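You operate a simulated robot arm through the tools that you are given. There is no shell and no other tool. Be economical: measure what you need, move in short steps, check, and stop when the job is done.

You are at the controls of a simulated robot arm. One attempt, no reset.

## Task
Take the square strainer on the tiled table and put it away on the draining board. Then take the teal ring gauge on the tiled table and put it away on the front plate of the gauge rack. Then take the small grey pail on the tiled table and put it away on the steel table. Then stack the can that says "grease" from the white table on top of the can marked "WAX". Then open the orange drawer. Keep to this order.

It is judged by the outcome, as a careful person would: the job done as asked, and still so three seconds after it is handed in. It fails if anything else is knocked over, pushed out of place, dropped, spilled or broken.

## Robot
A 7-joint arm with a two-finger gripper on a trunk, on a base that drives. Base frame: it is fixed to the floor where the robot stands at the start and does not move with it; the origin is under the middle of the robot, x ahead of it, y to its left, z up; the surface under the hand at the start is at about z = 0.8. Lengths are in m, angles in degrees, forces in N, time in s.
With the tool pointing down near the work surface it reaches from about 0.1 to 0.52 m from the robot's upright axis, wherever it stands. Its first joint turns from -143.0 to 143.0 degrees. Places, roughly: draining board (23x38 cm) [-7.96, -2.18, 0.86]; front plate of the gauge rack (36x17 cm) [-2.56, 3.88, 0.86]; orange drawer [1, -2.3, 0.8]; small grey pail [1, 0, 0.75]; square strainer (21x12x5 cm) [0.5, 0.2, 0.8]; steel table [-4.1, 3.6, 0.8]; teal ring gauge [0.5, -0.25, 0.75]. Payload 1.47 kg.
Tool frame: the origin (TCP) lies between the finger pads and is the grasp point; the fingertips stand 0.016 m ahead of it; z points along the fingers, y is the line along which they close. The gripper opens to 0.087 m. The gripper's body begins 0.055 m behind the TCP.
Orientation is told as [roll, pitch, yaw] about the base's x, y, z axes, in that order, counted from this pose: with the fingers straight down and closing along the base's y, the tool's x points along the base's -x, its y along +y and its z along -z.

## Interface
- The arm moves only by the tool servo_tool. Its argument "rows" is a list of rows, each a list of 7 numbers: the turn, a rotation vector about the base's x, y, z in degrees, then the shift along the base's x, y, z in m, then the opening in per cent of the stroke, from 0 (shut) to 100 (fully open). In form: [[rx, ry, rz, tx, ty, tz, jaw], ...]. A call has 1 to 10 rows; each row shifts and turns the commanded pose from where the row before left it. Rows are played at 5 a second. More than 0.05 m and 8.6 degrees between two rows, or a gripper value outside its range, and nothing of the call is played. A pose out of reach is approached as far as the arm can. The call stops where the force on the tool passes 40 N (or 10 N more than at its start, if that is more) or the arm is blocked; 0.2 s more then pass. Each finger travels about 0.045 m/s and halts on what it meets, pressing with about 28 N; the grip force reading is that of the motor and also rises with nothing between the fingers. The clock runs only during rows and for 0.2 s after the last one: add rows that do not move to give the fingers time. It gives the time, the measured TCP pose, the force on the tool (base axes), the opening and the grip force at its end, in the units of the frame above (readings bear some noise), with the torque about the TCP (base axes, N m) and any sound that the robot's microphone picked up.
- Cameras (640 x 400 px; columns grow to the right, rows downward): "scene" is now at [0.1324, 0.0239, 1.5388]; the picture's right is [0.35, -0.94, 0.00], its down [-0.81, -0.31, -0.49] and it looks along [0.46, 0.17, -0.87] (base axes); focal length 265 px, centre (320, 200). "wrist" rides on the gripper at [0.073, 0.012, -0.09] in the tool frame; the picture's right is [-0.16, 0.99, 0.00], its down [-0.72, -0.12, -0.68] and it looks along [-0.67, -0.11, 0.73] (tool axes); focal length 247 px, centre (320, 200). There is no depth. A picture from a camera that has moved, and an enlarged one, comes with that camera's place and axes in the base frame and with its lens.
- get_image(camera): a new picture of that camera. It takes no simulated time.
- raise_lower(by): slides the trunk up (or, below 0, down) by that many m; the arm and the scene camera ride with it, the base frame stays. It gives what a move gives, with no picture.
- steer(legs): drives the robot by 1 to 6 legs, each [ahead, left, turn to the left] in m, m and degrees, along the robot's own axes; the way and the turn of a leg run together, so that a leg with both is an arc; at most 1.5 m and 180 degrees a leg. The arm and the cameras ride along, it lands a little off, and it stops where it bumps. It gives what a move gives.
- head_to(pan, tilt): turns the head with the scene camera to pan (to the left, within 86 degrees either way) and tilt (down, from -29 to 69), counted from straight ahead of the robot. It gives what a move gives.
- enlarge(camera, box): a new picture of the part [left, top, right, bottom] of that camera's present view, enlarged. It takes no simulated time.
- job_done(): hands the job in; it is judged then, once.

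Go step by step. Nothing tells you exact positions but the pictures and the camera data: compare them with the known pose of the tool, close in by small moves and look again before you grip or let go. The budget is 165 turns and 120 pictures, counting those below and the enlarged ones. Unless the task says otherwise, let go and move clear before handing in.

The tools are called after "Call:" as name(argument=value, ...) on one line, values as JSON. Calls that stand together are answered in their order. servo_tool: Moves the arm, as the interface text tells. Its arguments: {"type":"object","properties":{"rows":{"type":"array","items":{"type":"array","items":{"type":"number"}}}},"required":["rows"]} The other tools are called the same way: raise_lower (by) slides the trunk up or down; steer (legs) drives the base; head_to (pan, tilt) turns the head that bears the scene camera; get_image (camera) takes a picture; enlarge (camera, box) takes an enlarged picture of a part of a camera's view; job_done () hands the job in.

At the start:

```text
clock: 0.0
tool_pos: [0.3771, 0.1906, 1.1296]
orientation: [0.1, 0.0, 0.0]
wrist_force: [0.3, -0.1, -0.3]
moment: [-0.01, 0.04, 0.0]
gripper_width: 0.0868
finger_force: 0.1
trunk travel left (down, up): [-0.894, 0.346]
robot x, y, heading: [-0.0018, -0.0008, -0.1]
head pan, tilt: [20.6, 60.4]
```

scene: 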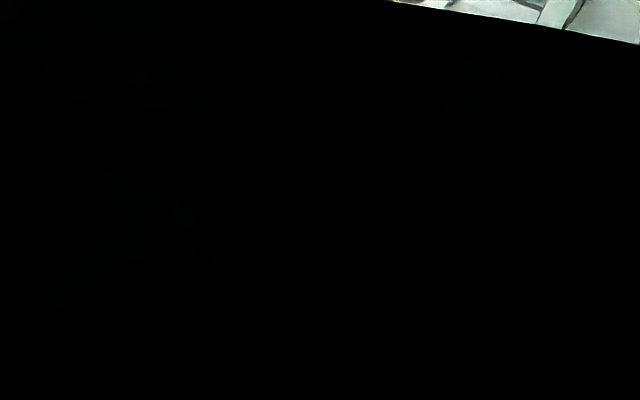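
wrist: 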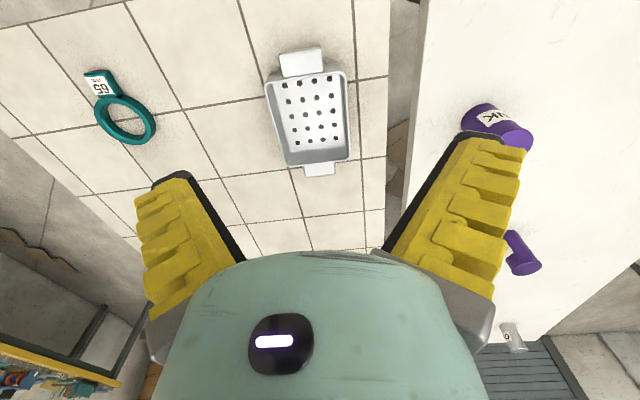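

The wrist view shows the strainer and teal ring gauge on the tiled table; the scene camera is obstructed by something dark. I'll turn the head to see more.

Call:
head_to(pan=0, tilt=40)

Call:
get_image(camera="scene")

```text
clock: 0.8
tool_pos: [0.3764, 0.1886, 1.129]
orientation: [0.1, 0.0, -0.1]
wrist_force: [0.0, 0.2, 0.4]
moment: [-0.03, 0.0, -0.02]
gripper_width: 0.087
finger_force: 0.2
trunk travel left (down, up): [-0.894, 0.346]
robot x, y, heading: [-0.0019, -0.0035, -0.3]
head pan, tilt: [0.0, 40.0]
```

```text
117 pictures are left
camera scene: at [0.1554, 0.0007, 1.5659], right [0.0, -1.0, 0.0], down [-0.64, 0.0, -0.77], along [0.77, 0.0, -0.64], focal length 265 px, centre (320, 200)
```

scene: 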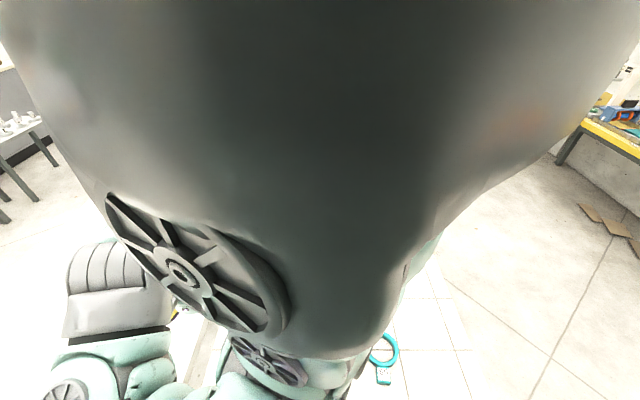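

The arm blocks the head's forward view. I'll look to both sides for the layout.

Call:
head_to(pan=75, tilt=15)

Call:
get_image(camera="scene")

Call:
head_to(pan=-70, tilt=15)

Call:
get_image(camera="scene")

Call:
get_image(camera="wrist")

```text
clock: 2.3
tool_pos: [0.3766, 0.1902, 1.1291]
orientation: [-0.1, 0.0, 0.0]
wrist_force: [0.1, 0.2, -0.4]
moment: [0.0, -0.04, 0.02]
gripper_width: 0.0871
finger_force: 0.0
trunk travel left (down, up): [-0.894, 0.346]
robot x, y, heading: [0.0001, 0.0023, -0.1]
head pan, tilt: [75.0, 15.0]
```

```text
116 pictures are left
camera scene: at [0.1546, 0.0293, 1.5761], right [0.32, -0.95, 0.0], down [-0.52, -0.18, -0.84], along [0.79, 0.27, -0.55], focal length 265 px, centre (320, 200)
```

scene: 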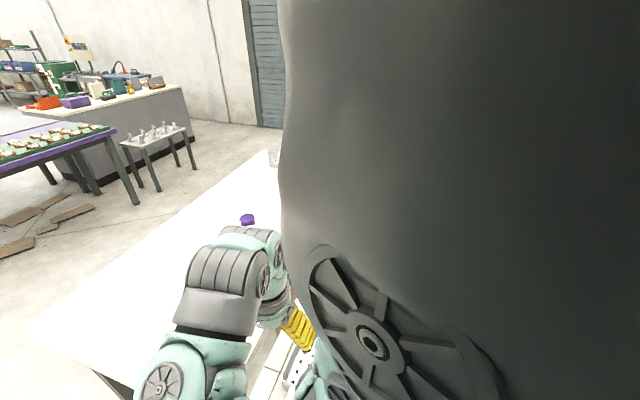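

```text
clock: 4.6
tool_pos: [0.3766, 0.1891, 1.1303]
orientation: [0.1, 0.0, 0.0]
wrist_force: [0.3, -0.1, 0.1]
moment: [0.02, -0.02, 0.02]
gripper_width: 0.0873
finger_force: 0.1
trunk travel left (down, up): [-0.894, 0.346]
robot x, y, heading: [0.0015, 0.0011, -0.1]
head pan, tilt: [-70.0, 15.0]
```

```text
115 pictures are left
camera scene: at [0.1024, -0.0872, 1.6055], right [-0.94, -0.34, 0.0], down [-0.09, 0.24, -0.97], along [0.33, -0.91, -0.26], focal length 265 px, centre (320, 200)
```

scene: 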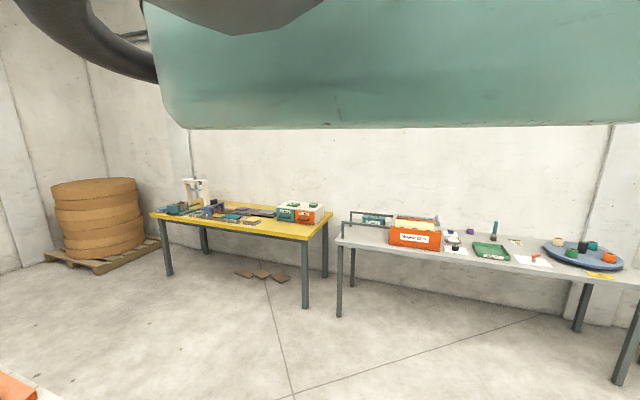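

```text
114 pictures are left
camera wrist: at [0.3028, 0.2004, 1.2191], right [0.16, 0.99, 0.0], down [0.72, -0.12, 0.68], along [0.67, -0.11, -0.73], focal length 247 px, centre (320, 200)
```

wrist: 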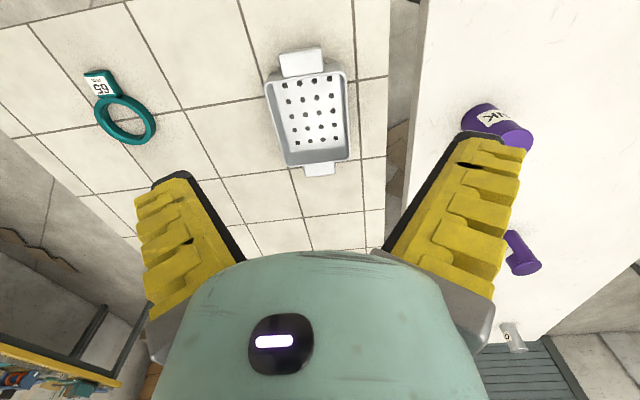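

The strainer lies around (0.50, 0.15), long axis roughly along x with tabs at both ends; the orange drawer unit is on the yellow table. I'll look closer at the strainer.

Call:
enlarge(camera="wrist", box=[240, 20, 400, 200])

Call:
servo_tool(rows=[[0, 0, 0, -0.04, 0, -0.04, 100], [0, 0, 0, -0.04, 0, -0.04, 100], [0, 0, 0, -0.02, 0, -0.04, 100], [0, 0, 0, 0, 0, 0, 100]])

Call:
get_image(camera="wrist")

```text
2.22 times, centred on (320, 110) of wrist
camera zoom: at [0.3028, 0.2004, 1.2191], right [0.16, 0.99, 0.0], down [0.72, -0.12, 0.68], along [0.67, -0.11, -0.73], focal length 549 px, centre (320, 400)
```

zoom: 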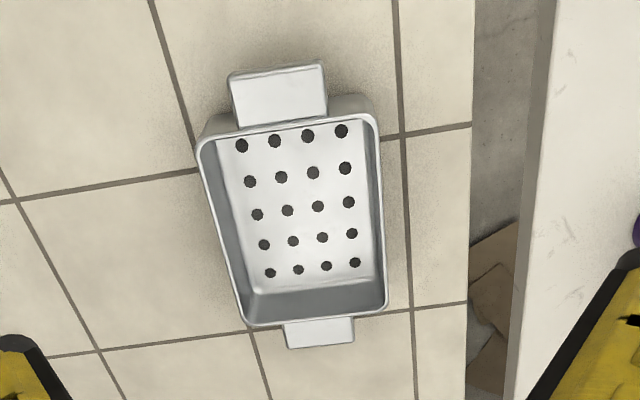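

```text
refused: row 1 steps farther than a row can; nothing moved
```

```text
112 pictures are left
camera wrist: at [0.3028, 0.2004, 1.2191], right [0.16, 0.99, 0.0], down [0.72, -0.12, 0.68], along [0.67, -0.11, -0.73], focal length 247 px, centre (320, 200)
```

wrist: 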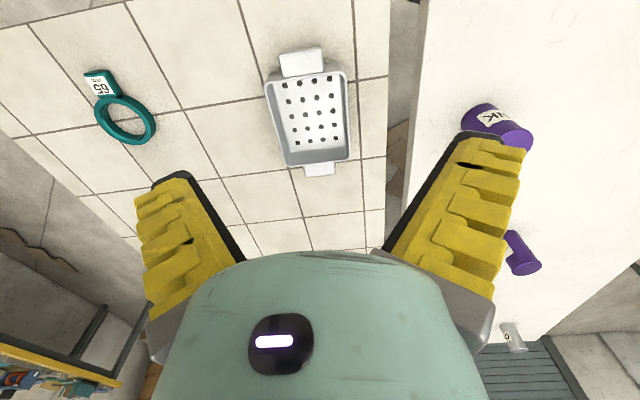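

Using its known 21×12 cm size, the strainer's rim is at z≈0.85, centre about (0.48, 0.16). I'll go above its right-hand long wall (y≈0.10) and look again.

Call:
servo_tool(rows=[[0, 0, 0, 0.02, -0.018, -0.036, 70], [0, 0, 0, 0.02, -0.018, -0.036, 70], [0, 0, 0, 0.02, -0.018, -0.036, 70], [0, 0, 0, 0.02, -0.018, -0.036, 70], [0, 0, 0, 0.02, -0.015, -0.036, 70], [0, 0, 0, 0, 0, 0, 70]])

Call:
get_image(camera="wrist")

```text
clock: 6.0
tool_pos: [0.4767, 0.1014, 0.9505]
orientation: [0.0, 0.2, 0.0]
wrist_force: [-0.2, 0.6, 0.0]
moment: [0.01, -0.02, -0.03]
gripper_width: 0.0654
finger_force: 3.7
trunk travel left (down, up): [-0.894, 0.346]
robot x, y, heading: [-0.0006, 0.0034, 0.0]
head pan, tilt: [-70.0, 15.0]
```

```text
111 pictures are left
camera wrist: at [0.403, 0.1126, 1.0393], right [0.16, 0.99, 0.0], down [0.72, -0.12, 0.68], along [0.67, -0.11, -0.73], focal length 247 px, centre (320, 200)
```

wrist: 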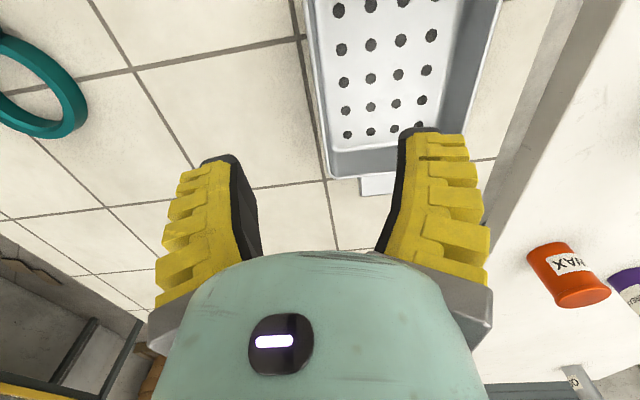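

The wall is right under the tool (y≈0.10, rim z≈0.85). I'll descend, straddling the wall, and grip.

Call:
servo_tool(rows=[[0, 0, 0, 0, 0, -0.04, 70], [0, 0, 0, 0, 0, -0.04, 70], [0, 0, 0, 0, 0, -0.028, 70], [0, 0, 0, 0, 0, 0, 70]])

Call:
get_image(camera="wrist")

```text
clock: 7.0
tool_pos: [0.4789, 0.1019, 0.8436]
orientation: [0.0, -0.2, 0.0]
wrist_force: [1.4, -0.6, 0.6]
moment: [0.05, 0.1, -0.02]
gripper_width: 0.0654
finger_force: 3.2
trunk travel left (down, up): [-0.894, 0.346]
robot x, y, heading: [0.0009, 0.0002, 0.1]
head pan, tilt: [-70.0, 15.0]
```

```text
110 pictures are left
camera wrist: at [0.4055, 0.1123, 0.9326], right [0.16, 0.99, 0.0], down [0.72, -0.12, 0.68], along [0.67, -0.11, -0.73], focal length 247 px, centre (320, 200)
```

wrist: 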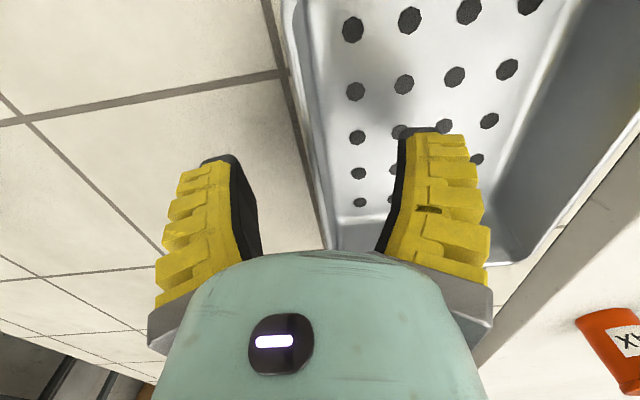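

Fingers straddle the wall. Closing.

Call:
servo_tool(rows=[[0, 0, 0, 0, 0, 0, 0], [0, 0, 0, 0, 0, 0, 0], [0, 0, 0, 0, 0, 0, 0], [0, 0, 0, 0, 0, 0, 0], [0, 0, 0, 0, 0, 0, 0]])

Call:
servo_tool(rows=[[0, 0, 0, 0, 0, 0.02, 0], [0, 0, 0, 0, 0, 0.03, 0], [0, 0, 0, 0, 0, 0.04, 0], [0, 0, 0, 0, 0, 0.04, 0], [0, 0, 0, 0, 0, 0, 0]])

Call:
get_image(camera="wrist")

```text
clock: 8.2
tool_pos: [0.4772, 0.1015, 0.8419]
orientation: [0.0, 0.0, 0.0]
wrist_force: [-2.8, -0.2, 8.5]
moment: [0.0, -0.1, -0.19]
gripper_width: 0.0059
finger_force: 28.5
trunk travel left (down, up): [-0.894, 0.346]
robot x, y, heading: [0.0077, 0.0015, 0.2]
head pan, tilt: [-70.0, 15.0]
```

```text
clock: 9.4
tool_pos: [0.4763, 0.1013, 0.9722]
orientation: [0.0, 0.0, 0.0]
wrist_force: [-0.3, -0.2, 0.5]
moment: [0.01, -0.01, -0.01]
gripper_width: 0.0001
finger_force: 27.8
trunk travel left (down, up): [-0.894, 0.346]
robot x, y, heading: [-0.0002, 0.0034, -0.1]
head pan, tilt: [-70.0, 15.0]
```

```text
109 pictures are left
camera wrist: at [0.4028, 0.1128, 1.0614], right [0.16, 0.99, 0.0], down [0.72, -0.12, 0.68], along [0.67, -0.11, -0.73], focal length 247 px, centre (320, 200)
```

wrist: 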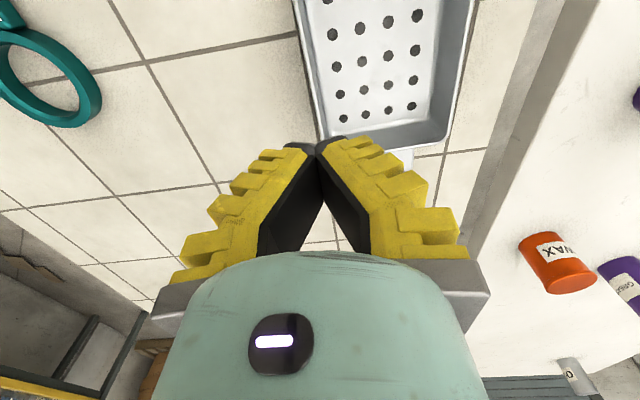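

The fingers slipped off: the walls slope outward (about 11°). I'll open, roll the tool to match the wall's slope, and grip deeper.

Call:
servo_tool(rows=[[5.5, 0, 0, 0, 0, 0, 55], [5.5, 0, 0, 0, 0, 0, 55], [0, 0, 0, 0, -0.01, -0.04, 55], [0, 0, 0, 0, 0, -0.02, 55], [0, 0, 0, 0, 0, 0, 55]])

Call:
get_image(camera="wrist")

```text
clock: 10.6
tool_pos: [0.4759, 0.0927, 0.912]
orientation: [11.0, -0.1, 0.0]
wrist_force: [0.0, 0.8, 0.2]
moment: [0.03, 0.01, -0.02]
gripper_width: 0.0534
finger_force: 4.0
trunk travel left (down, up): [-0.894, 0.346]
robot x, y, heading: [-0.0019, 0.0008, -0.1]
head pan, tilt: [-70.0, 15.0]
```

```text
108 pictures are left
camera wrist: at [0.4024, 0.0864, 1.0023], right [0.16, 0.97, 0.19], down [0.72, -0.24, 0.65], along [0.67, 0.03, -0.74], focal length 247 px, centre (320, 200)
```

wrist: 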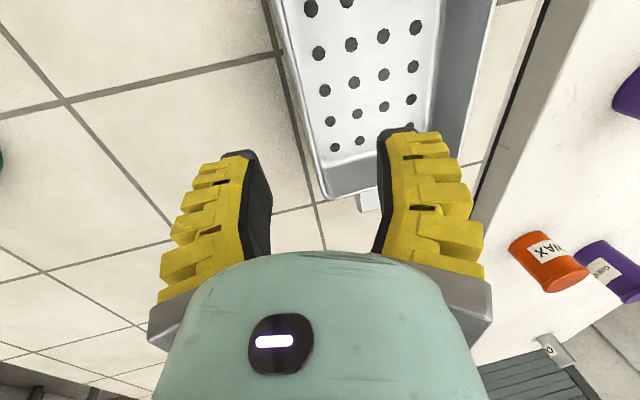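

Rim outer edge at y≈0.093; descending along the wall to z≈0.834 and gripping.

Call:
servo_tool(rows=[[0, 0, 0, 0, 0.003, -0.04, 55], [0, 0, 0, 0, 0.003, -0.039, 55], [0, 0, 0, 0, 0, 0, 55], [0, 0, 0, 0, 0, 0, 0], [0, 0, 0, 0, 0, 0, 0], [0, 0, 0, 0, 0, 0, 0], [0, 0, 0, 0, 0, 0, 0], [0, 0, 0, 0, 0, 0, 0]])

Call:
get_image(camera="wrist")

```text
clock: 12.4
tool_pos: [0.4752, 0.0981, 0.8361]
orientation: [11.0, 0.0, 0.0]
wrist_force: [-2.9, -0.9, 9.5]
moment: [-0.04, -0.04, 0.23]
gripper_width: 0.0059
finger_force: 28.4
out of reach, approached as far as the arm can: row 2
trunk travel left (down, up): [-0.894, 0.346]
robot x, y, heading: [-0.0013, 0.0012, -0.1]
head pan, tilt: [-70.0, 15.0]
```

```text
107 pictures are left
camera wrist: at [0.4018, 0.0908, 0.9265], right [0.16, 0.97, 0.19], down [0.72, -0.24, 0.65], along [0.67, 0.03, -0.74], focal length 247 px, centre (320, 200)
```

wrist: 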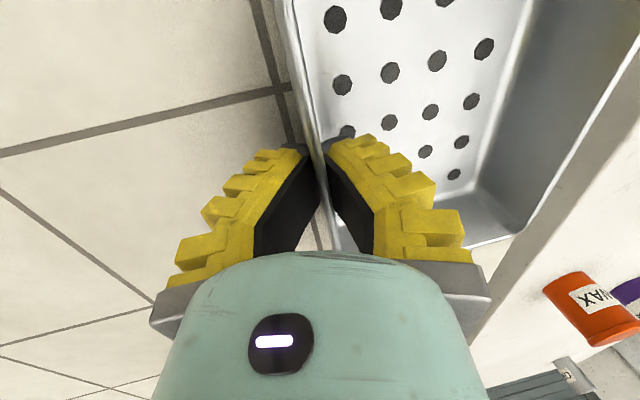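

Gripped again; a small slow lift to test.

Call:
servo_tool(rows=[[0, 0, 0, 0, 0, 0.01, 0], [0, 0, 0, 0, 0, 0.01, 0], [0, 0, 0, 0, 0, 0.01, 0], [0, 0, 0, 0, 0, 0, 0]])

Call:
get_image(camera="wrist")

```text
clock: 13.4
tool_pos: [0.4753, 0.0957, 0.865]
orientation: [11.0, 0.0, 0.0]
wrist_force: [-0.6, 0.7, -2.8]
moment: [-0.16, 0.01, -0.04]
gripper_width: 0.0058
finger_force: 27.8
trunk travel left (down, up): [-0.894, 0.346]
robot x, y, heading: [0.0016, -0.0006, 0.0]
head pan, tilt: [-70.0, 15.0]
```

```text
106 pictures are left
camera wrist: at [0.4015, 0.0903, 0.9557], right [0.16, 0.97, 0.19], down [0.72, -0.24, 0.65], along [0.67, 0.03, -0.74], focal length 247 px, centre (320, 200)
```

wrist: 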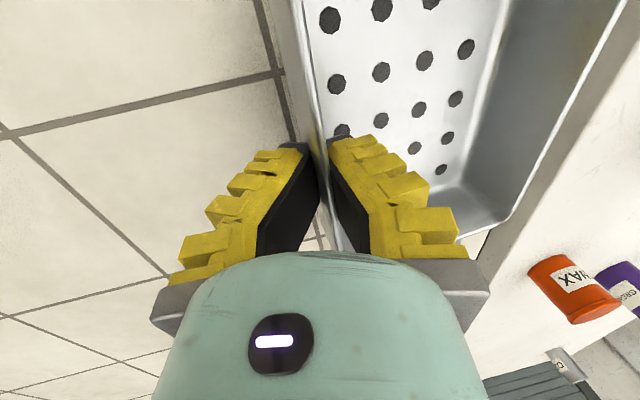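

It lifts (≈0.3 kg). Raise it further and look.

Call:
servo_tool(rows=[[0, 0, 0, 0, 0, 0.02, 0], [0, 0, 0, 0, 0, 0.03, 0], [0, 0, 0, 0, 0, 0.03, 0], [0, 0, 0, 0, 0, 0.03, 0], [0, 0, 0, 0, 0, 0.03, 0], [0, 0, 0, -0.03, 0, 0.02, 0], [0, 0, 0, -0.03, 0, 0.02, 0], [0, 0, 0, 0, 0, 0, 0]])

Call:
get_image(camera="wrist")

Call:
get_image(camera="scene")

```text
clock: 15.2
tool_pos: [0.4142, 0.0971, 1.0457]
orientation: [11.0, 0.0, 0.0]
wrist_force: [0.3, -0.1, -2.7]
moment: [-0.16, -0.03, 0.03]
gripper_width: 0.0063
finger_force: 28.4
trunk travel left (down, up): [-0.894, 0.346]
robot x, y, heading: [-0.0019, -0.0018, 0.1]
head pan, tilt: [-70.0, 15.0]
```

```text
105 pictures are left
camera wrist: at [0.3414, 0.09, 1.1357], right [0.16, 0.97, 0.19], down [0.72, -0.24, 0.65], along [0.67, 0.03, -0.74], focal length 247 px, centre (320, 200)
```

wrist: 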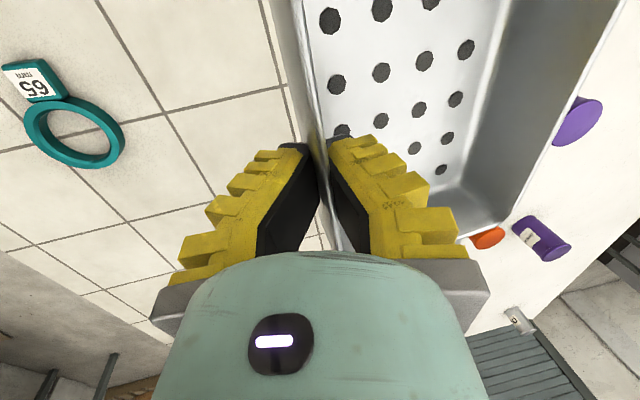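

```text
104 pictures are left
camera scene: at [0.1023, -0.0872, 1.6054], right [-0.94, -0.34, 0.0], down [-0.09, 0.24, -0.97], along [0.33, -0.91, -0.26], focal length 265 px, centre (320, 200)
```

scene: 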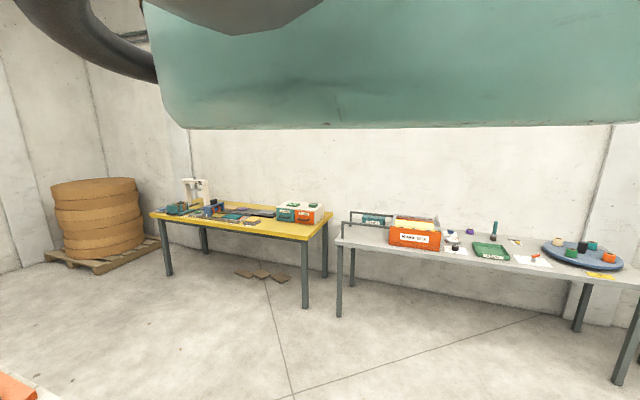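

The strainer is firmly held. Now back off from the table and turn round to see the way behind.

Call:
steer(legs=[[-0.7, 0, 0], [0, 0, 170]])

Call:
head_to(pan=60, tilt=15)

Call:
get_image(camera="scene")

Call:
get_image(camera="wrist")

```text
clock: 26.0
tool_pos: [-1.1291, -0.0221, 1.0466]
orientation: [10.9, 0.0, 169.8]
wrist_force: [-0.2, -0.5, -1.6]
moment: [0.18, -0.03, -0.01]
gripper_width: 0.0058
finger_force: 27.8
trunk travel left (down, up): [-0.894, 0.346]
robot x, y, heading: [-0.7039, -0.0011, 170.0]
head pan, tilt: [-70.0, 15.0]
```

```text
clock: 28.1
tool_pos: [-1.1309, -0.0236, 1.0466]
orientation: [11.0, 0.1, 169.8]
wrist_force: [-0.1, 0.0, -3.3]
moment: [0.15, 0.0, 0.01]
gripper_width: 0.0058
finger_force: 28.0
trunk travel left (down, up): [-0.894, 0.346]
robot x, y, heading: [-0.7036, -0.0001, 169.9]
head pan, tilt: [60.0, 15.0]
```

```text
103 pictures are left
camera scene: at [-0.8111, 0.0979, 1.6055], right [0.91, 0.42, 0.0], down [0.11, -0.23, -0.97], along [-0.41, 0.88, -0.26], focal length 265 px, centre (320, 200)
```

scene: 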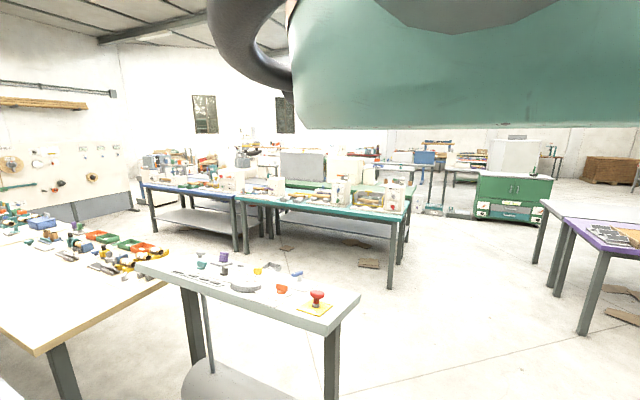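

```text
102 pictures are left
camera wrist: at [-1.0568, -0.0306, 1.1355], right [-0.32, -0.93, 0.19], down [-0.67, 0.37, 0.65], along [-0.67, 0.08, -0.74], focal length 247 px, centre (320, 200)
```

wrist: 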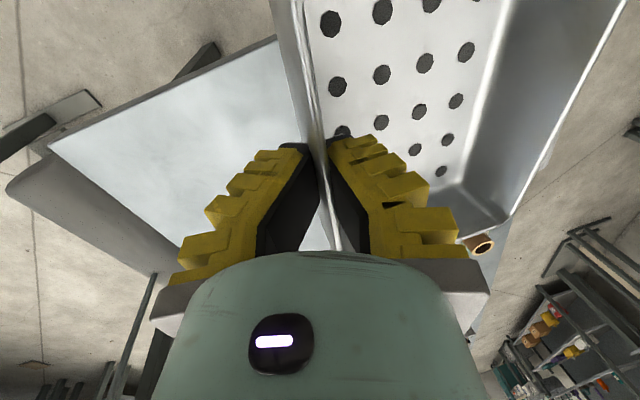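

The head picture may have been taken before the head finished turning; take it again.

Call:
get_image(camera="scene")

```text
101 pictures are left
camera scene: at [-0.8111, 0.0979, 1.6055], right [0.91, 0.42, 0.0], down [0.11, -0.23, -0.97], along [-0.41, 0.88, -0.26], focal length 265 px, centre (320, 200)
```

scene: 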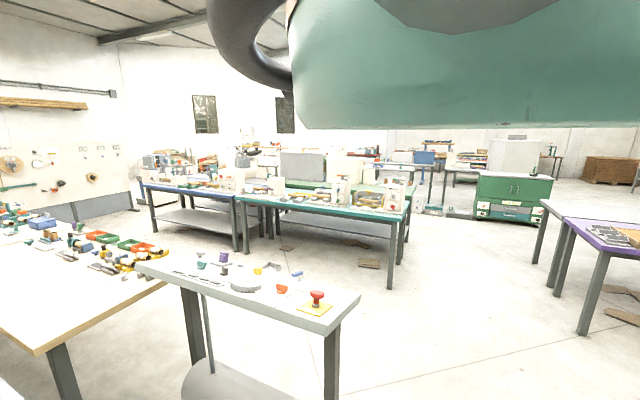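

The head seems jammed by the arm (view is 55° to the right of heading). I'll raise the trunk for clearance, then turn the body left so the head's free view points along the way.

Call:
raise_lower(by=0.3)

Call:
head_to(pan=-70, tilt=25)

Call:
steer(legs=[[0, 0, 75]])

Call:
get_image(camera="scene")

```text
clock: 31.1
tool_pos: [-1.1282, -0.0221, 1.3444]
orientation: [11.0, 0.1, 170.0]
wrist_force: [-0.4, 0.7, -3.2]
moment: [0.13, -0.05, -0.04]
gripper_width: 0.0062
finger_force: 27.6
trunk travel left (down, up): [-1.194, 0.046]
robot x, y, heading: [-0.7042, 0.0004, 169.9]
head pan, tilt: [60.0, 15.0]
```

```text
clock: 33.2
tool_pos: [-1.1295, -0.022, 1.3462]
orientation: [11.0, 0.0, 169.9]
wrist_force: [-0.3, -0.2, -2.1]
moment: [0.1, -0.06, 0.02]
gripper_width: 0.0056
finger_force: 27.9
trunk travel left (down, up): [-1.194, 0.046]
robot x, y, heading: [-0.7034, 0.0029, 170.0]
head pan, tilt: [-70.0, 25.0]
```

```text
clock: 36.9
tool_pos: [-0.7874, -0.4182, 1.3456]
orientation: [11.0, -0.1, -114.6]
wrist_force: [0.2, -0.9, -2.7]
moment: [0.06, 0.15, 0.03]
gripper_width: 0.0062
finger_force: 28.2
trunk travel left (down, up): [-1.194, 0.046]
robot x, y, heading: [-0.7024, 0.0013, -114.4]
head pan, tilt: [-70.0, 25.0]
```

```text
100 pictures are left
camera scene: at [-0.8239, -0.0557, 1.8892], right [0.08, 1.0, 0.0], down [0.42, -0.03, -0.91], along [-0.9, 0.07, -0.42], focal length 265 px, centre (320, 200)
```

scene: 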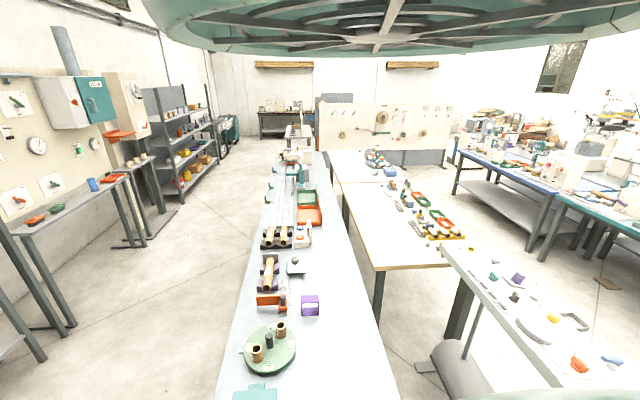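

Clear aisle at y≈-0.5…-2.1 leading in −x beside the long bench. I'll shift into the aisle, face −y (good for the final placing), and strafe along it.

Call:
steer(legs=[[1.0, 0.454, 0], [0, 0, 24.4], [0, -1.4, 0]])

Call:
get_image(camera="scene")

```text
clock: 50.3
tool_pos: [-2.0045, -1.5047, 1.3455]
orientation: [11.1, 0.0, -90.2]
wrist_force: [-0.3, -0.1, -2.8]
moment: [0.0, 0.13, -0.01]
gripper_width: 0.0058
finger_force: 28.2
trunk travel left (down, up): [-1.194, 0.046]
robot x, y, heading: [-2.0985, -1.0927, -90.4]
head pan, tilt: [-70.0, 25.0]
```

```text
99 pictures are left
camera scene: at [-2.1863, -1.1903, 1.8892], right [-0.34, 0.94, 0.0], down [0.4, 0.14, -0.91], along [-0.85, -0.31, -0.42], focal length 265 px, centre (320, 200)
```

scene: 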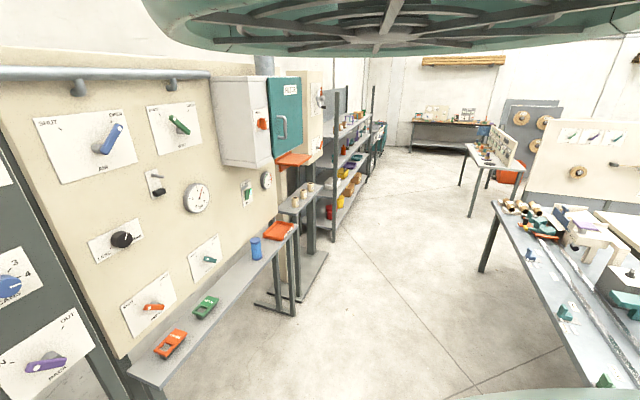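

Path is clear; continue strafing along the aisle.

Call:
steer(legs=[[0, -1.5, 0], [0, -1.3, 0]])

Call:
get_image(camera="scene")

```text
clock: 63.9
tool_pos: [-4.8014, -1.492, 1.3448]
orientation: [11.0, 0.1, -89.8]
wrist_force: [-1.0, 0.6, -3.9]
moment: [0.01, 0.15, 0.04]
gripper_width: 0.0061
finger_force: 28.3
trunk travel left (down, up): [-1.194, 0.046]
robot x, y, heading: [-4.8991, -1.0774, -89.8]
head pan, tilt: [-70.0, 25.0]
```

```text
98 pictures are left
camera scene: at [-4.9856, -1.1779, 1.8892], right [-0.35, 0.94, 0.0], down [0.4, 0.15, -0.91], along [-0.85, -0.31, -0.42], focal length 265 px, centre (320, 200)
```

scene: 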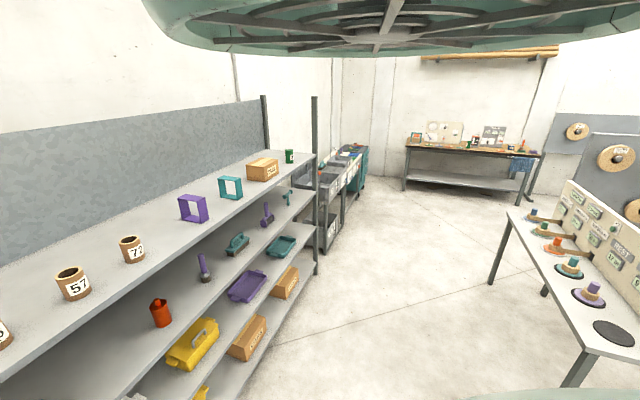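

Beyond the shelf is a sink unit, presumably with the draining board. Strafe further.

Call:
steer(legs=[[0, -1.3, 0], [0, -0.9, 0]])

Call:
get_image(camera="scene")

```text
clock: 74.8
tool_pos: [-7.0004, -1.4939, 1.3461]
orientation: [10.9, 0.0, -89.7]
wrist_force: [-0.2, -1.0, -2.4]
moment: [-0.04, 0.16, 0.01]
gripper_width: 0.0057
finger_force: 27.7
trunk travel left (down, up): [-1.194, 0.046]
robot x, y, heading: [-7.0996, -1.0763, -89.9]
head pan, tilt: [-70.0, 25.0]
```

```text
97 pictures are left
camera scene: at [-7.186, -1.1816, 1.8892], right [-0.35, 0.94, 0.0], down [0.4, 0.15, -0.91], along [-0.85, -0.31, -0.42], focal length 265 px, centre (320, 200)
```

scene: 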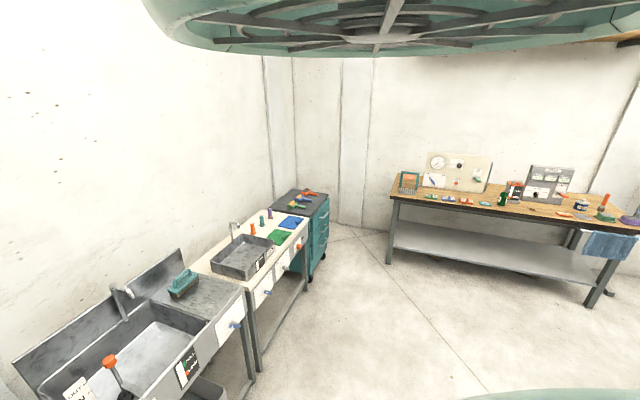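

Call:
enlarge(camera="scene", box=[20, 180, 320, 400])

```text
1.82 times, centred on (170, 290) of scene
camera zoom: at [-7.186, -1.1816, 1.8892], right [-0.35, 0.94, 0.0], down [0.4, 0.15, -0.91], along [-0.85, -0.31, -0.42], focal length 482 px, centre (593, 36)
```

zoom: 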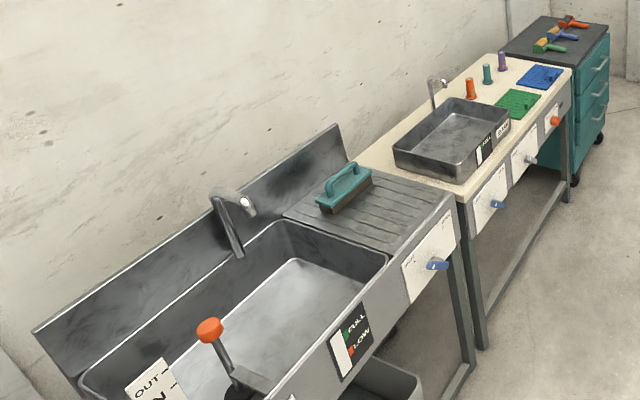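

The draining board is the ridged plate (x −7.84…−8.07, y −1.95…−2.33) with a brush at its back. I'll place the strainer on the free front part, centre about (−7.935, −2.06). Driving there.

Call:
steer(legs=[[0, -0.95, 0], [0.44, 0, 0]])

Call:
get_image(camera="wrist")

Call:
get_image(camera="scene")

```text
clock: 82.0
tool_pos: [-7.96, -1.9343, 1.3456]
orientation: [11.0, 0.0, -89.8]
wrist_force: [-0.8, 0.1, -3.1]
moment: [-0.03, 0.13, -0.04]
gripper_width: 0.006
finger_force: 28.5
trunk travel left (down, up): [-1.194, 0.046]
robot x, y, heading: [-8.0594, -1.5216, -89.8]
head pan, tilt: [-70.0, 25.0]
```

```text
95 pictures are left
camera wrist: at [-7.9664, -1.8623, 1.4355], right [0.97, -0.15, 0.19], down [-0.24, -0.72, 0.65], along [0.04, -0.67, -0.74], focal length 247 px, centre (320, 200)
```

wrist: 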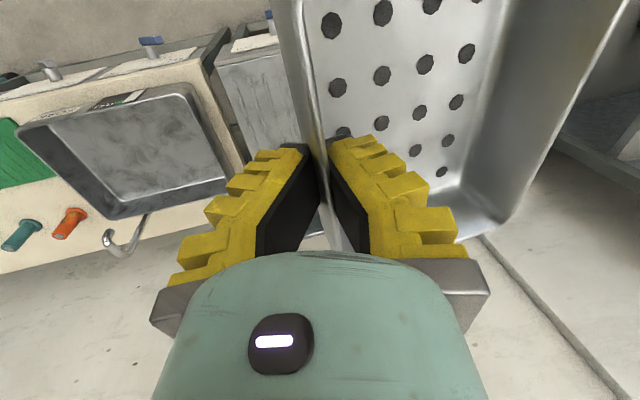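

```text
94 pictures are left
camera scene: at [-8.1439, -1.6207, 1.8892], right [-0.35, 0.94, 0.0], down [0.4, 0.15, -0.91], along [-0.85, -0.31, -0.42], focal length 265 px, centre (320, 200)
```

scene: 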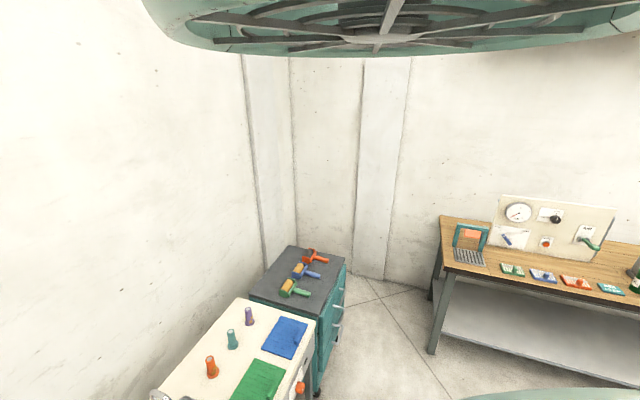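

Board edges agree. Move 8 cm nearer, lower the trunk, then line up over the free area.

Call:
steer(legs=[[0.08, 0, 0]])

Call:
raise_lower(by=-0.25)

Call:
get_image(camera="wrist")

```text
clock: 83.1
tool_pos: [-7.9599, -2.0136, 1.3452]
orientation: [11.0, 0.0, -89.7]
wrist_force: [-0.1, 0.4, -2.2]
moment: [0.05, 0.15, -0.02]
gripper_width: 0.0059
finger_force: 28.1
trunk travel left (down, up): [-1.194, 0.046]
robot x, y, heading: [-8.0604, -1.5988, -89.6]
head pan, tilt: [-70.0, 25.0]
```

```text
clock: 85.7
tool_pos: [-7.9601, -2.0148, 1.0955]
orientation: [11.0, 0.0, -89.8]
wrist_force: [-0.8, 0.2, -2.8]
moment: [-0.02, 0.13, -0.01]
gripper_width: 0.0061
finger_force: 28.7
trunk travel left (down, up): [-0.944, 0.296]
robot x, y, heading: [-8.0585, -1.598, -89.7]
head pan, tilt: [-70.0, 25.0]
```

```text
93 pictures are left
camera wrist: at [-7.9664, -1.942, 1.1855], right [0.97, -0.16, 0.19], down [-0.24, -0.72, 0.65], along [0.04, -0.67, -0.74], focal length 247 px, centre (320, 200)
```

wrist: 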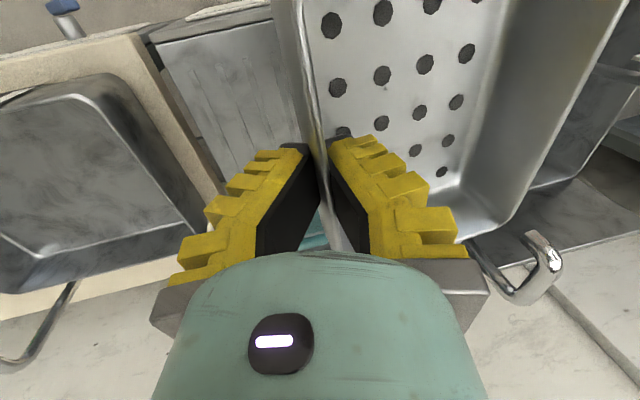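

Board spans about x −8.086…−7.856, front edge y≈−1.967. Moving to TCP (−8.00, −2.07) and lowering.

Call:
servo_tool(rows=[[0, 0, 0, -0.02, -0.028, -0.03, 0], [0, 0, 0, -0.02, -0.028, -0.03, 0], [0, 0, 0, 0, 0, -0.04, 0], [0, 0, 0, 0, 0, -0.04, 0], [0, 0, 0, 0, 0, -0.02, 0], [0, 0, 0, 0, 0, 0, 0]])

Call:
get_image(camera="wrist")

```text
clock: 87.1
tool_pos: [-8.0004, -2.0699, 0.9353]
orientation: [11.0, 0.0, -90.0]
wrist_force: [0.1, 0.8, -2.6]
moment: [0.01, 0.13, 0.0]
gripper_width: 0.006
finger_force: 28.0
trunk travel left (down, up): [-0.944, 0.296]
robot x, y, heading: [-8.0592, -1.598, -89.9]
head pan, tilt: [-70.0, 25.0]
```

```text
92 pictures are left
camera wrist: at [-8.0072, -1.9983, 1.0248], right [0.97, -0.16, 0.19], down [-0.24, -0.72, 0.65], along [0.04, -0.67, -0.74], focal length 247 px, centre (320, 200)
```

wrist: 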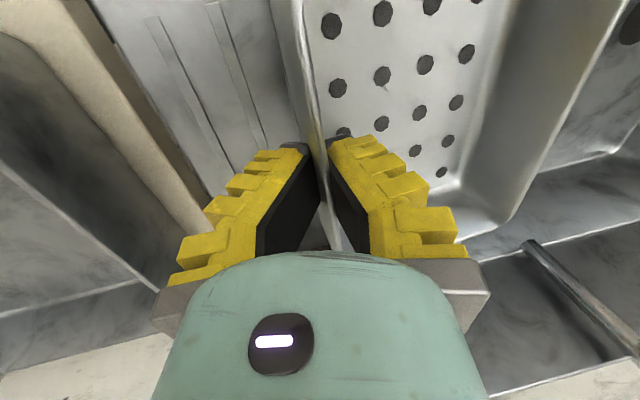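

Aligned above the ridges. Lowering gently to contact.

Call:
servo_tool(rows=[[0, 0, 0, 0, 0, -0.015, 0], [0, 0, 0, 0, 0, -0.01, 0], [0, 0, 0, 0, 0, -0.006, 0], [0, 0, 0, 0, 0, 0, 0]])

```text
clock: 88.1
tool_pos: [-8.0004, -2.069, 0.9043]
orientation: [11.0, 0.0, -89.9]
wrist_force: [-0.2, 0.2, -3.3]
moment: [0.01, 0.12, 0.02]
gripper_width: 0.0063
finger_force: 27.8
trunk travel left (down, up): [-0.944, 0.296]
robot x, y, heading: [-8.0542, -1.5948, -89.8]
head pan, tilt: [-70.0, 25.0]
```

Call:
servo_tool(rows=[[0, 0, 0, 0, 0, -0.004, 0], [0, 0, 0, 0, 0, -0.003, 0], [0, 0, 0, 0, 0, 0, 0]])

Call:
servo_tool(rows=[[0, 0, 0, 0, 0, -0.003, 0], [0, 0, 0, 0, 0, 0, 0]])

```text
clock: 88.9
tool_pos: [-7.9997, -2.0704, 0.8977]
orientation: [11.0, 0.0, -89.8]
wrist_force: [0.0, 0.3, -2.5]
moment: [0.02, 0.15, 0.01]
gripper_width: 0.0062
finger_force: 28.1
trunk travel left (down, up): [-0.944, 0.296]
robot x, y, heading: [-8.0616, -1.5968, -89.8]
head pan, tilt: [-70.0, 25.0]
```

```text
clock: 89.5
tool_pos: [-7.9995, -2.0698, 0.8948]
orientation: [11.0, 0.0, -89.8]
wrist_force: [-0.1, -0.1, -2.1]
moment: [0.02, 0.1, 0.03]
gripper_width: 0.0059
finger_force: 27.4
trunk travel left (down, up): [-0.944, 0.296]
robot x, y, heading: [-8.0562, -1.5971, -90.1]
head pan, tilt: [-70.0, 25.0]
```

Call:
servo_tool(rows=[[0, 0, 0, 0, 0, -0.003, 0], [0, 0, 0, 0, 0, 0, 0]])

Call:
servo_tool(rows=[[0, 0, 0, 0, 0, -0.003, 0], [0, 0, 0, 0, 0, 0, 0]])

Call:
servo_tool(rows=[[0, 0, 0, 0, 0, -0.003, 0], [0, 0, 0, 0, 0, 0, 0]])

```text
clock: 90.1
tool_pos: [-8.0005, -2.0696, 0.8904]
orientation: [11.0, 0.0, -89.8]
wrist_force: [-0.4, 0.5, -1.7]
moment: [-0.03, 0.06, 0.01]
gripper_width: 0.0059
finger_force: 28.3
trunk travel left (down, up): [-0.944, 0.296]
robot x, y, heading: [-8.0562, -1.5992, -89.8]
head pan, tilt: [-70.0, 25.0]
```

```text
clock: 90.7
tool_pos: [-7.9994, -2.0701, 0.8883]
orientation: [11.0, 0.0, -89.8]
wrist_force: [-1.1, 1.8, 5.1]
moment: [0.65, 0.08, -0.01]
gripper_width: 0.0059
finger_force: 27.7
trunk travel left (down, up): [-0.944, 0.296]
robot x, y, heading: [-8.0583, -1.602, -89.6]
head pan, tilt: [-70.0, 25.0]
```

```text
clock: 91.3
tool_pos: [-7.9992, -2.0704, 0.8864]
orientation: [10.9, 0.1, -89.8]
wrist_force: [-0.8, 4.7, 14.1]
moment: [0.15, 0.04, 0.0]
gripper_width: 0.0058
finger_force: 28.2
trunk travel left (down, up): [-0.944, 0.296]
robot x, y, heading: [-8.0584, -1.5954, -89.9]
head pan, tilt: [-70.0, 25.0]
```

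Contact is made; opening and looking.

Call:
servo_tool(rows=[[0, 0, 0, 0, 0, 0.002, 45], [0, 0, 0, 0, 0, 0, 45], [0, 0, 0, 0, 0, 0, 45], [0, 0, 0, 0, 0, 0, 45]])

Call:
servo_tool(rows=[[0, 0, 0, -0.003, 0, 0.02, 45], [0, 0, 0, -0.006, 0, 0.03, 45], [0, 0, 0, 0, 0, 0.04, 45], [0, 0, 0, 0, 0.03, 0.04, 45], [0, 0, 0, 0, 0.03, 0.04, 45], [0, 0, 0, 0, 0.03, 0.0, 45], [0, 0, 0, 0, 0, 0, 45]])

Call:
get_image(camera="wrist")

```text
clock: 92.3
tool_pos: [-7.999, -2.071, 0.8867]
orientation: [11.0, 0.0, -89.8]
wrist_force: [-0.7, 0.0, 0.0]
moment: [0.02, -0.05, 0.0]
gripper_width: 0.0448
finger_force: 4.1
trunk travel left (down, up): [-0.944, 0.296]
robot x, y, heading: [-8.0561, -1.5947, -89.8]
head pan, tilt: [-70.0, 25.0]
```

```text
clock: 93.9
tool_pos: [-8.0091, -1.9808, 1.0573]
orientation: [10.9, -0.1, -89.7]
wrist_force: [0.4, 0.5, -0.3]
moment: [0.02, -0.02, -0.03]
gripper_width: 0.045
finger_force: 4.1
trunk travel left (down, up): [-0.944, 0.296]
robot x, y, heading: [-8.0563, -1.6031, -89.9]
head pan, tilt: [-70.0, 25.0]
```

```text
91 pictures are left
camera wrist: at [-8.0163, -1.9086, 1.1471], right [0.97, -0.15, 0.19], down [-0.24, -0.72, 0.65], along [0.04, -0.67, -0.74], focal length 247 px, centre (320, 200)
```

wrist: 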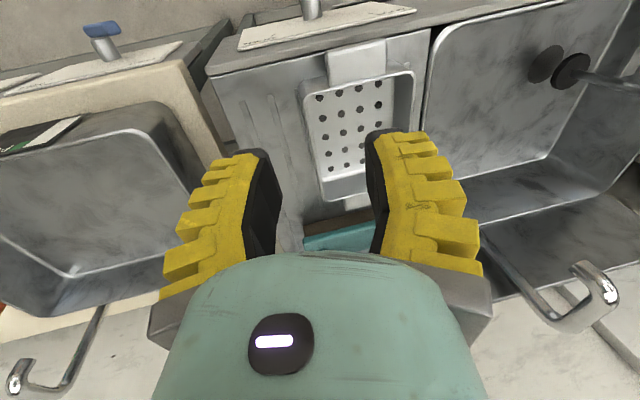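

The strainer sits well on the draining board, brush untouched. I'll level the tool, retract, and drive back toward the tiled table.

Call:
servo_tool(rows=[[0, 5.5, 0, 0, 0.03, 0.03, 60], [0, 5.5, 0, 0, 0.03, 0.03, 60], [0, 0, 0, 0, 0, 0.04, 60], [0, 0, 0, 0, 0, 0, 60]])

Call:
steer(legs=[[-0.5, 0, 0], [0, 1.5, 0], [0, 1.5, 0], [0, 1.5, 0], [0, 1.5, 0], [0, 1.45, 0]])

Call:
steer(legs=[[0, 0, 90]])

Call:
get_image(camera="scene")

Call:
get_image(camera="wrist")

```text
clock: 94.9
tool_pos: [-8.0085, -1.9847, 1.0789]
orientation: [8.3, -2.3, -90.2]
wrist_force: [-0.4, 1.2, 0.0]
moment: [-0.04, -0.04, 0.02]
gripper_width: 0.0571
finger_force: 3.5
out of reach, approached as far as the arm can: row 1, 2, 3
trunk travel left (down, up): [-0.944, 0.296]
robot x, y, heading: [-8.0571, -1.6001, -89.7]
head pan, tilt: [-70.0, 25.0]
```

```text
clock: 132.7
tool_pos: [-0.5816, -1.6034, 1.0787]
orientation: [8.4, -2.4, -91.7]
wrist_force: [0.8, 0.4, -0.1]
moment: [-0.05, -0.03, -0.02]
gripper_width: 0.0574
finger_force: 3.8
trunk travel left (down, up): [-0.944, 0.296]
robot x, y, heading: [-0.6213, -1.2175, -91.3]
head pan, tilt: [-70.0, 25.0]
```

```text
clock: 136.9
tool_pos: [-0.228, -1.1799, 1.0788]
orientation: [8.5, -2.7, -1.8]
wrist_force: [0.7, -0.8, 0.2]
moment: [0.0, 0.01, 0.0]
gripper_width: 0.0575
finger_force: 4.6
trunk travel left (down, up): [-0.944, 0.296]
robot x, y, heading: [-0.6205, -1.217, -1.6]
head pan, tilt: [-70.0, 25.0]
```

```text
90 pictures are left
camera scene: at [-0.5182, -1.3062, 1.6393], right [-0.95, -0.31, 0.0], down [-0.13, 0.4, -0.91], along [0.28, -0.86, -0.42], focal length 265 px, centre (320, 200)
```

scene: 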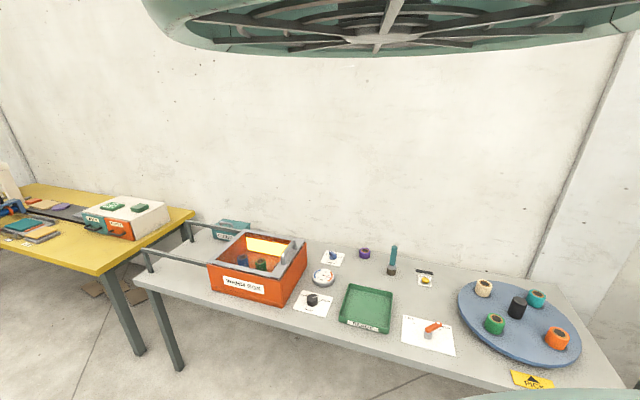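

```text
89 pictures are left
camera wrist: at [-0.3054, -1.1807, 1.1657], right [0.18, 0.97, 0.15], down [0.68, -0.24, 0.69], along [0.71, -0.02, -0.71], focal length 247 px, centre (320, 200)
```

wrist: 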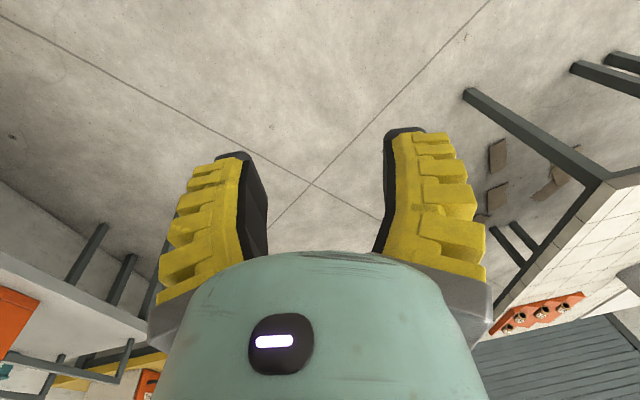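

Back near the tiled table. I'll level the tool, then move to the gauge (estimated ring centre (0.44, −0.175), tag toward the robot).

Call:
servo_tool(rows=[[-4.2, 1.3, 0, 0.03, 0, 0.02, 60], [-4.3, 1.4, 0, 0.03, 0, 0.02, 60], [0, 0, 0, 0, 0, 0, 60]])

Call:
steer(legs=[[0, 1.0, 1.6], [0.55, 0, 0]])

Call:
get_image(camera="wrist")

```text
clock: 137.7
tool_pos: [-0.1674, -1.1803, 1.1195]
orientation: [-0.2, -0.3, -1.5]
wrist_force: [0.6, 0.3, -0.3]
moment: [0.02, 0.01, 0.01]
gripper_width: 0.0573
finger_force: 3.4
trunk travel left (down, up): [-0.944, 0.296]
robot x, y, heading: [-0.6151, -1.2167, -1.7]
head pan, tilt: [-70.0, 25.0]
```

```text
clock: 145.7
tool_pos: [0.4102, -0.1762, 1.1206]
orientation: [-0.1, -0.3, -0.4]
wrist_force: [-1.0, 0.3, -0.1]
moment: [-0.01, 0.01, 0.02]
gripper_width: 0.0576
finger_force: 3.5
trunk travel left (down, up): [-0.944, 0.296]
robot x, y, heading: [-0.0403, -0.2228, -0.6]
head pan, tilt: [-70.0, 25.0]
```

```text
88 pictures are left
camera wrist: at [0.3356, -0.1648, 1.2083], right [0.17, 0.99, 0.0], down [0.72, -0.12, 0.68], along [0.67, -0.11, -0.73], focal length 247 px, centre (320, 200)
```

wrist: 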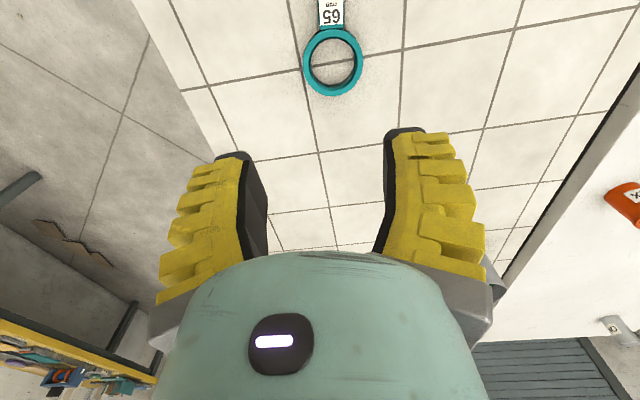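

Ring centre ≈(0.438, −0.161), outer ≈9 cm, band ≈1.3 cm. I'll pinch the band on its right-hand side; descend part way and look.

Call:
servo_tool(rows=[[0, 0, 0, 0.01, -0.012, -0.04, 50], [0, 0, 0, 0.01, -0.012, -0.04, 50], [0, 0, 0, 0.008, 0, -0.04, 50], [0, 0, 0, 0, 0, -0.04, 50], [0, 0, 0, 0, 0, -0.04, 50], [0, 0, 0, 0, 0, 0, 50]])

Call:
get_image(camera="wrist")

```text
clock: 147.1
tool_pos: [0.4372, -0.1998, 0.9205]
orientation: [-0.1, -0.2, -0.4]
wrist_force: [-0.4, -0.5, -0.5]
moment: [0.02, 0.03, 0.02]
gripper_width: 0.049
finger_force: 4.2
trunk travel left (down, up): [-0.944, 0.296]
robot x, y, heading: [-0.0428, -0.2181, -0.7]
head pan, tilt: [-70.0, 25.0]
```

```text
87 pictures are left
camera wrist: at [0.3638, -0.1895, 1.0084], right [0.16, 0.99, 0.0], down [0.72, -0.12, 0.68], along [0.68, -0.11, -0.73], focal length 247 px, centre (320, 200)
```

wrist: 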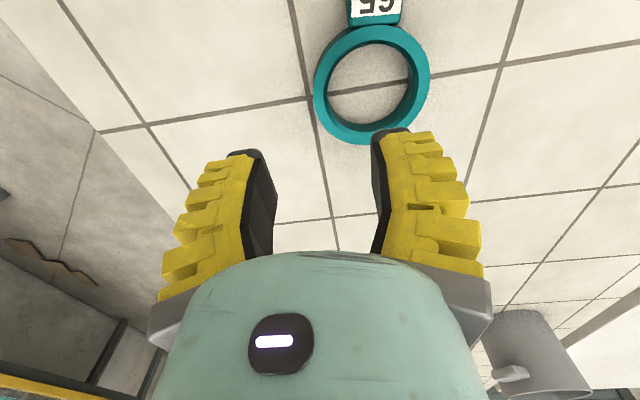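

Positions match. Lower over the band carefully.

Call:
servo_tool(rows=[[0, 0, 0, -0.002, 0.001, -0.04, 50], [0, 0, 0, 0, 0, -0.03, 50], [0, 0, 0, 0, 0, -0.015, 50], [0, 0, 0, 0, 0, -0.007, 50], [0, 0, 0, 0, 0, 0, 50]])

Call:
get_image(camera="wrist")

```text
clock: 148.3
tool_pos: [0.4249, -0.201, 0.8703]
orientation: [0.0, -0.2, -0.4]
wrist_force: [0.6, 0.0, 0.5]
moment: [0.02, 0.0, -0.01]
gripper_width: 0.0492
finger_force: 4.2
out of reach, approached as far as the arm can: row 2, 3, 4
trunk travel left (down, up): [-0.944, 0.296]
robot x, y, heading: [-0.0366, -0.2228, -0.5]
head pan, tilt: [-70.0, 25.0]
```

```text
86 pictures are left
camera wrist: at [0.352, -0.1896, 0.9607], right [0.17, 0.99, 0.0], down [0.72, -0.12, 0.68], along [0.67, -0.11, -0.73], focal length 247 px, centre (320, 200)
```

wrist: 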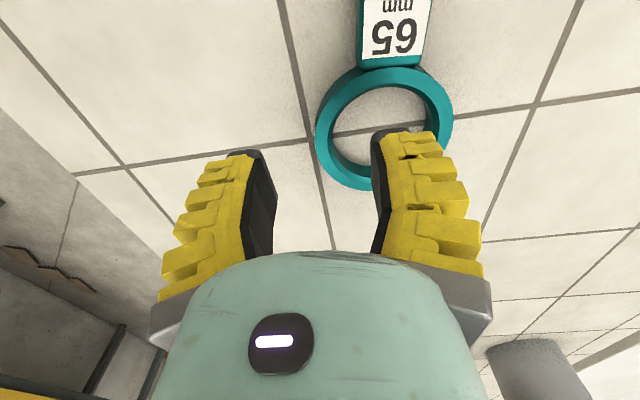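

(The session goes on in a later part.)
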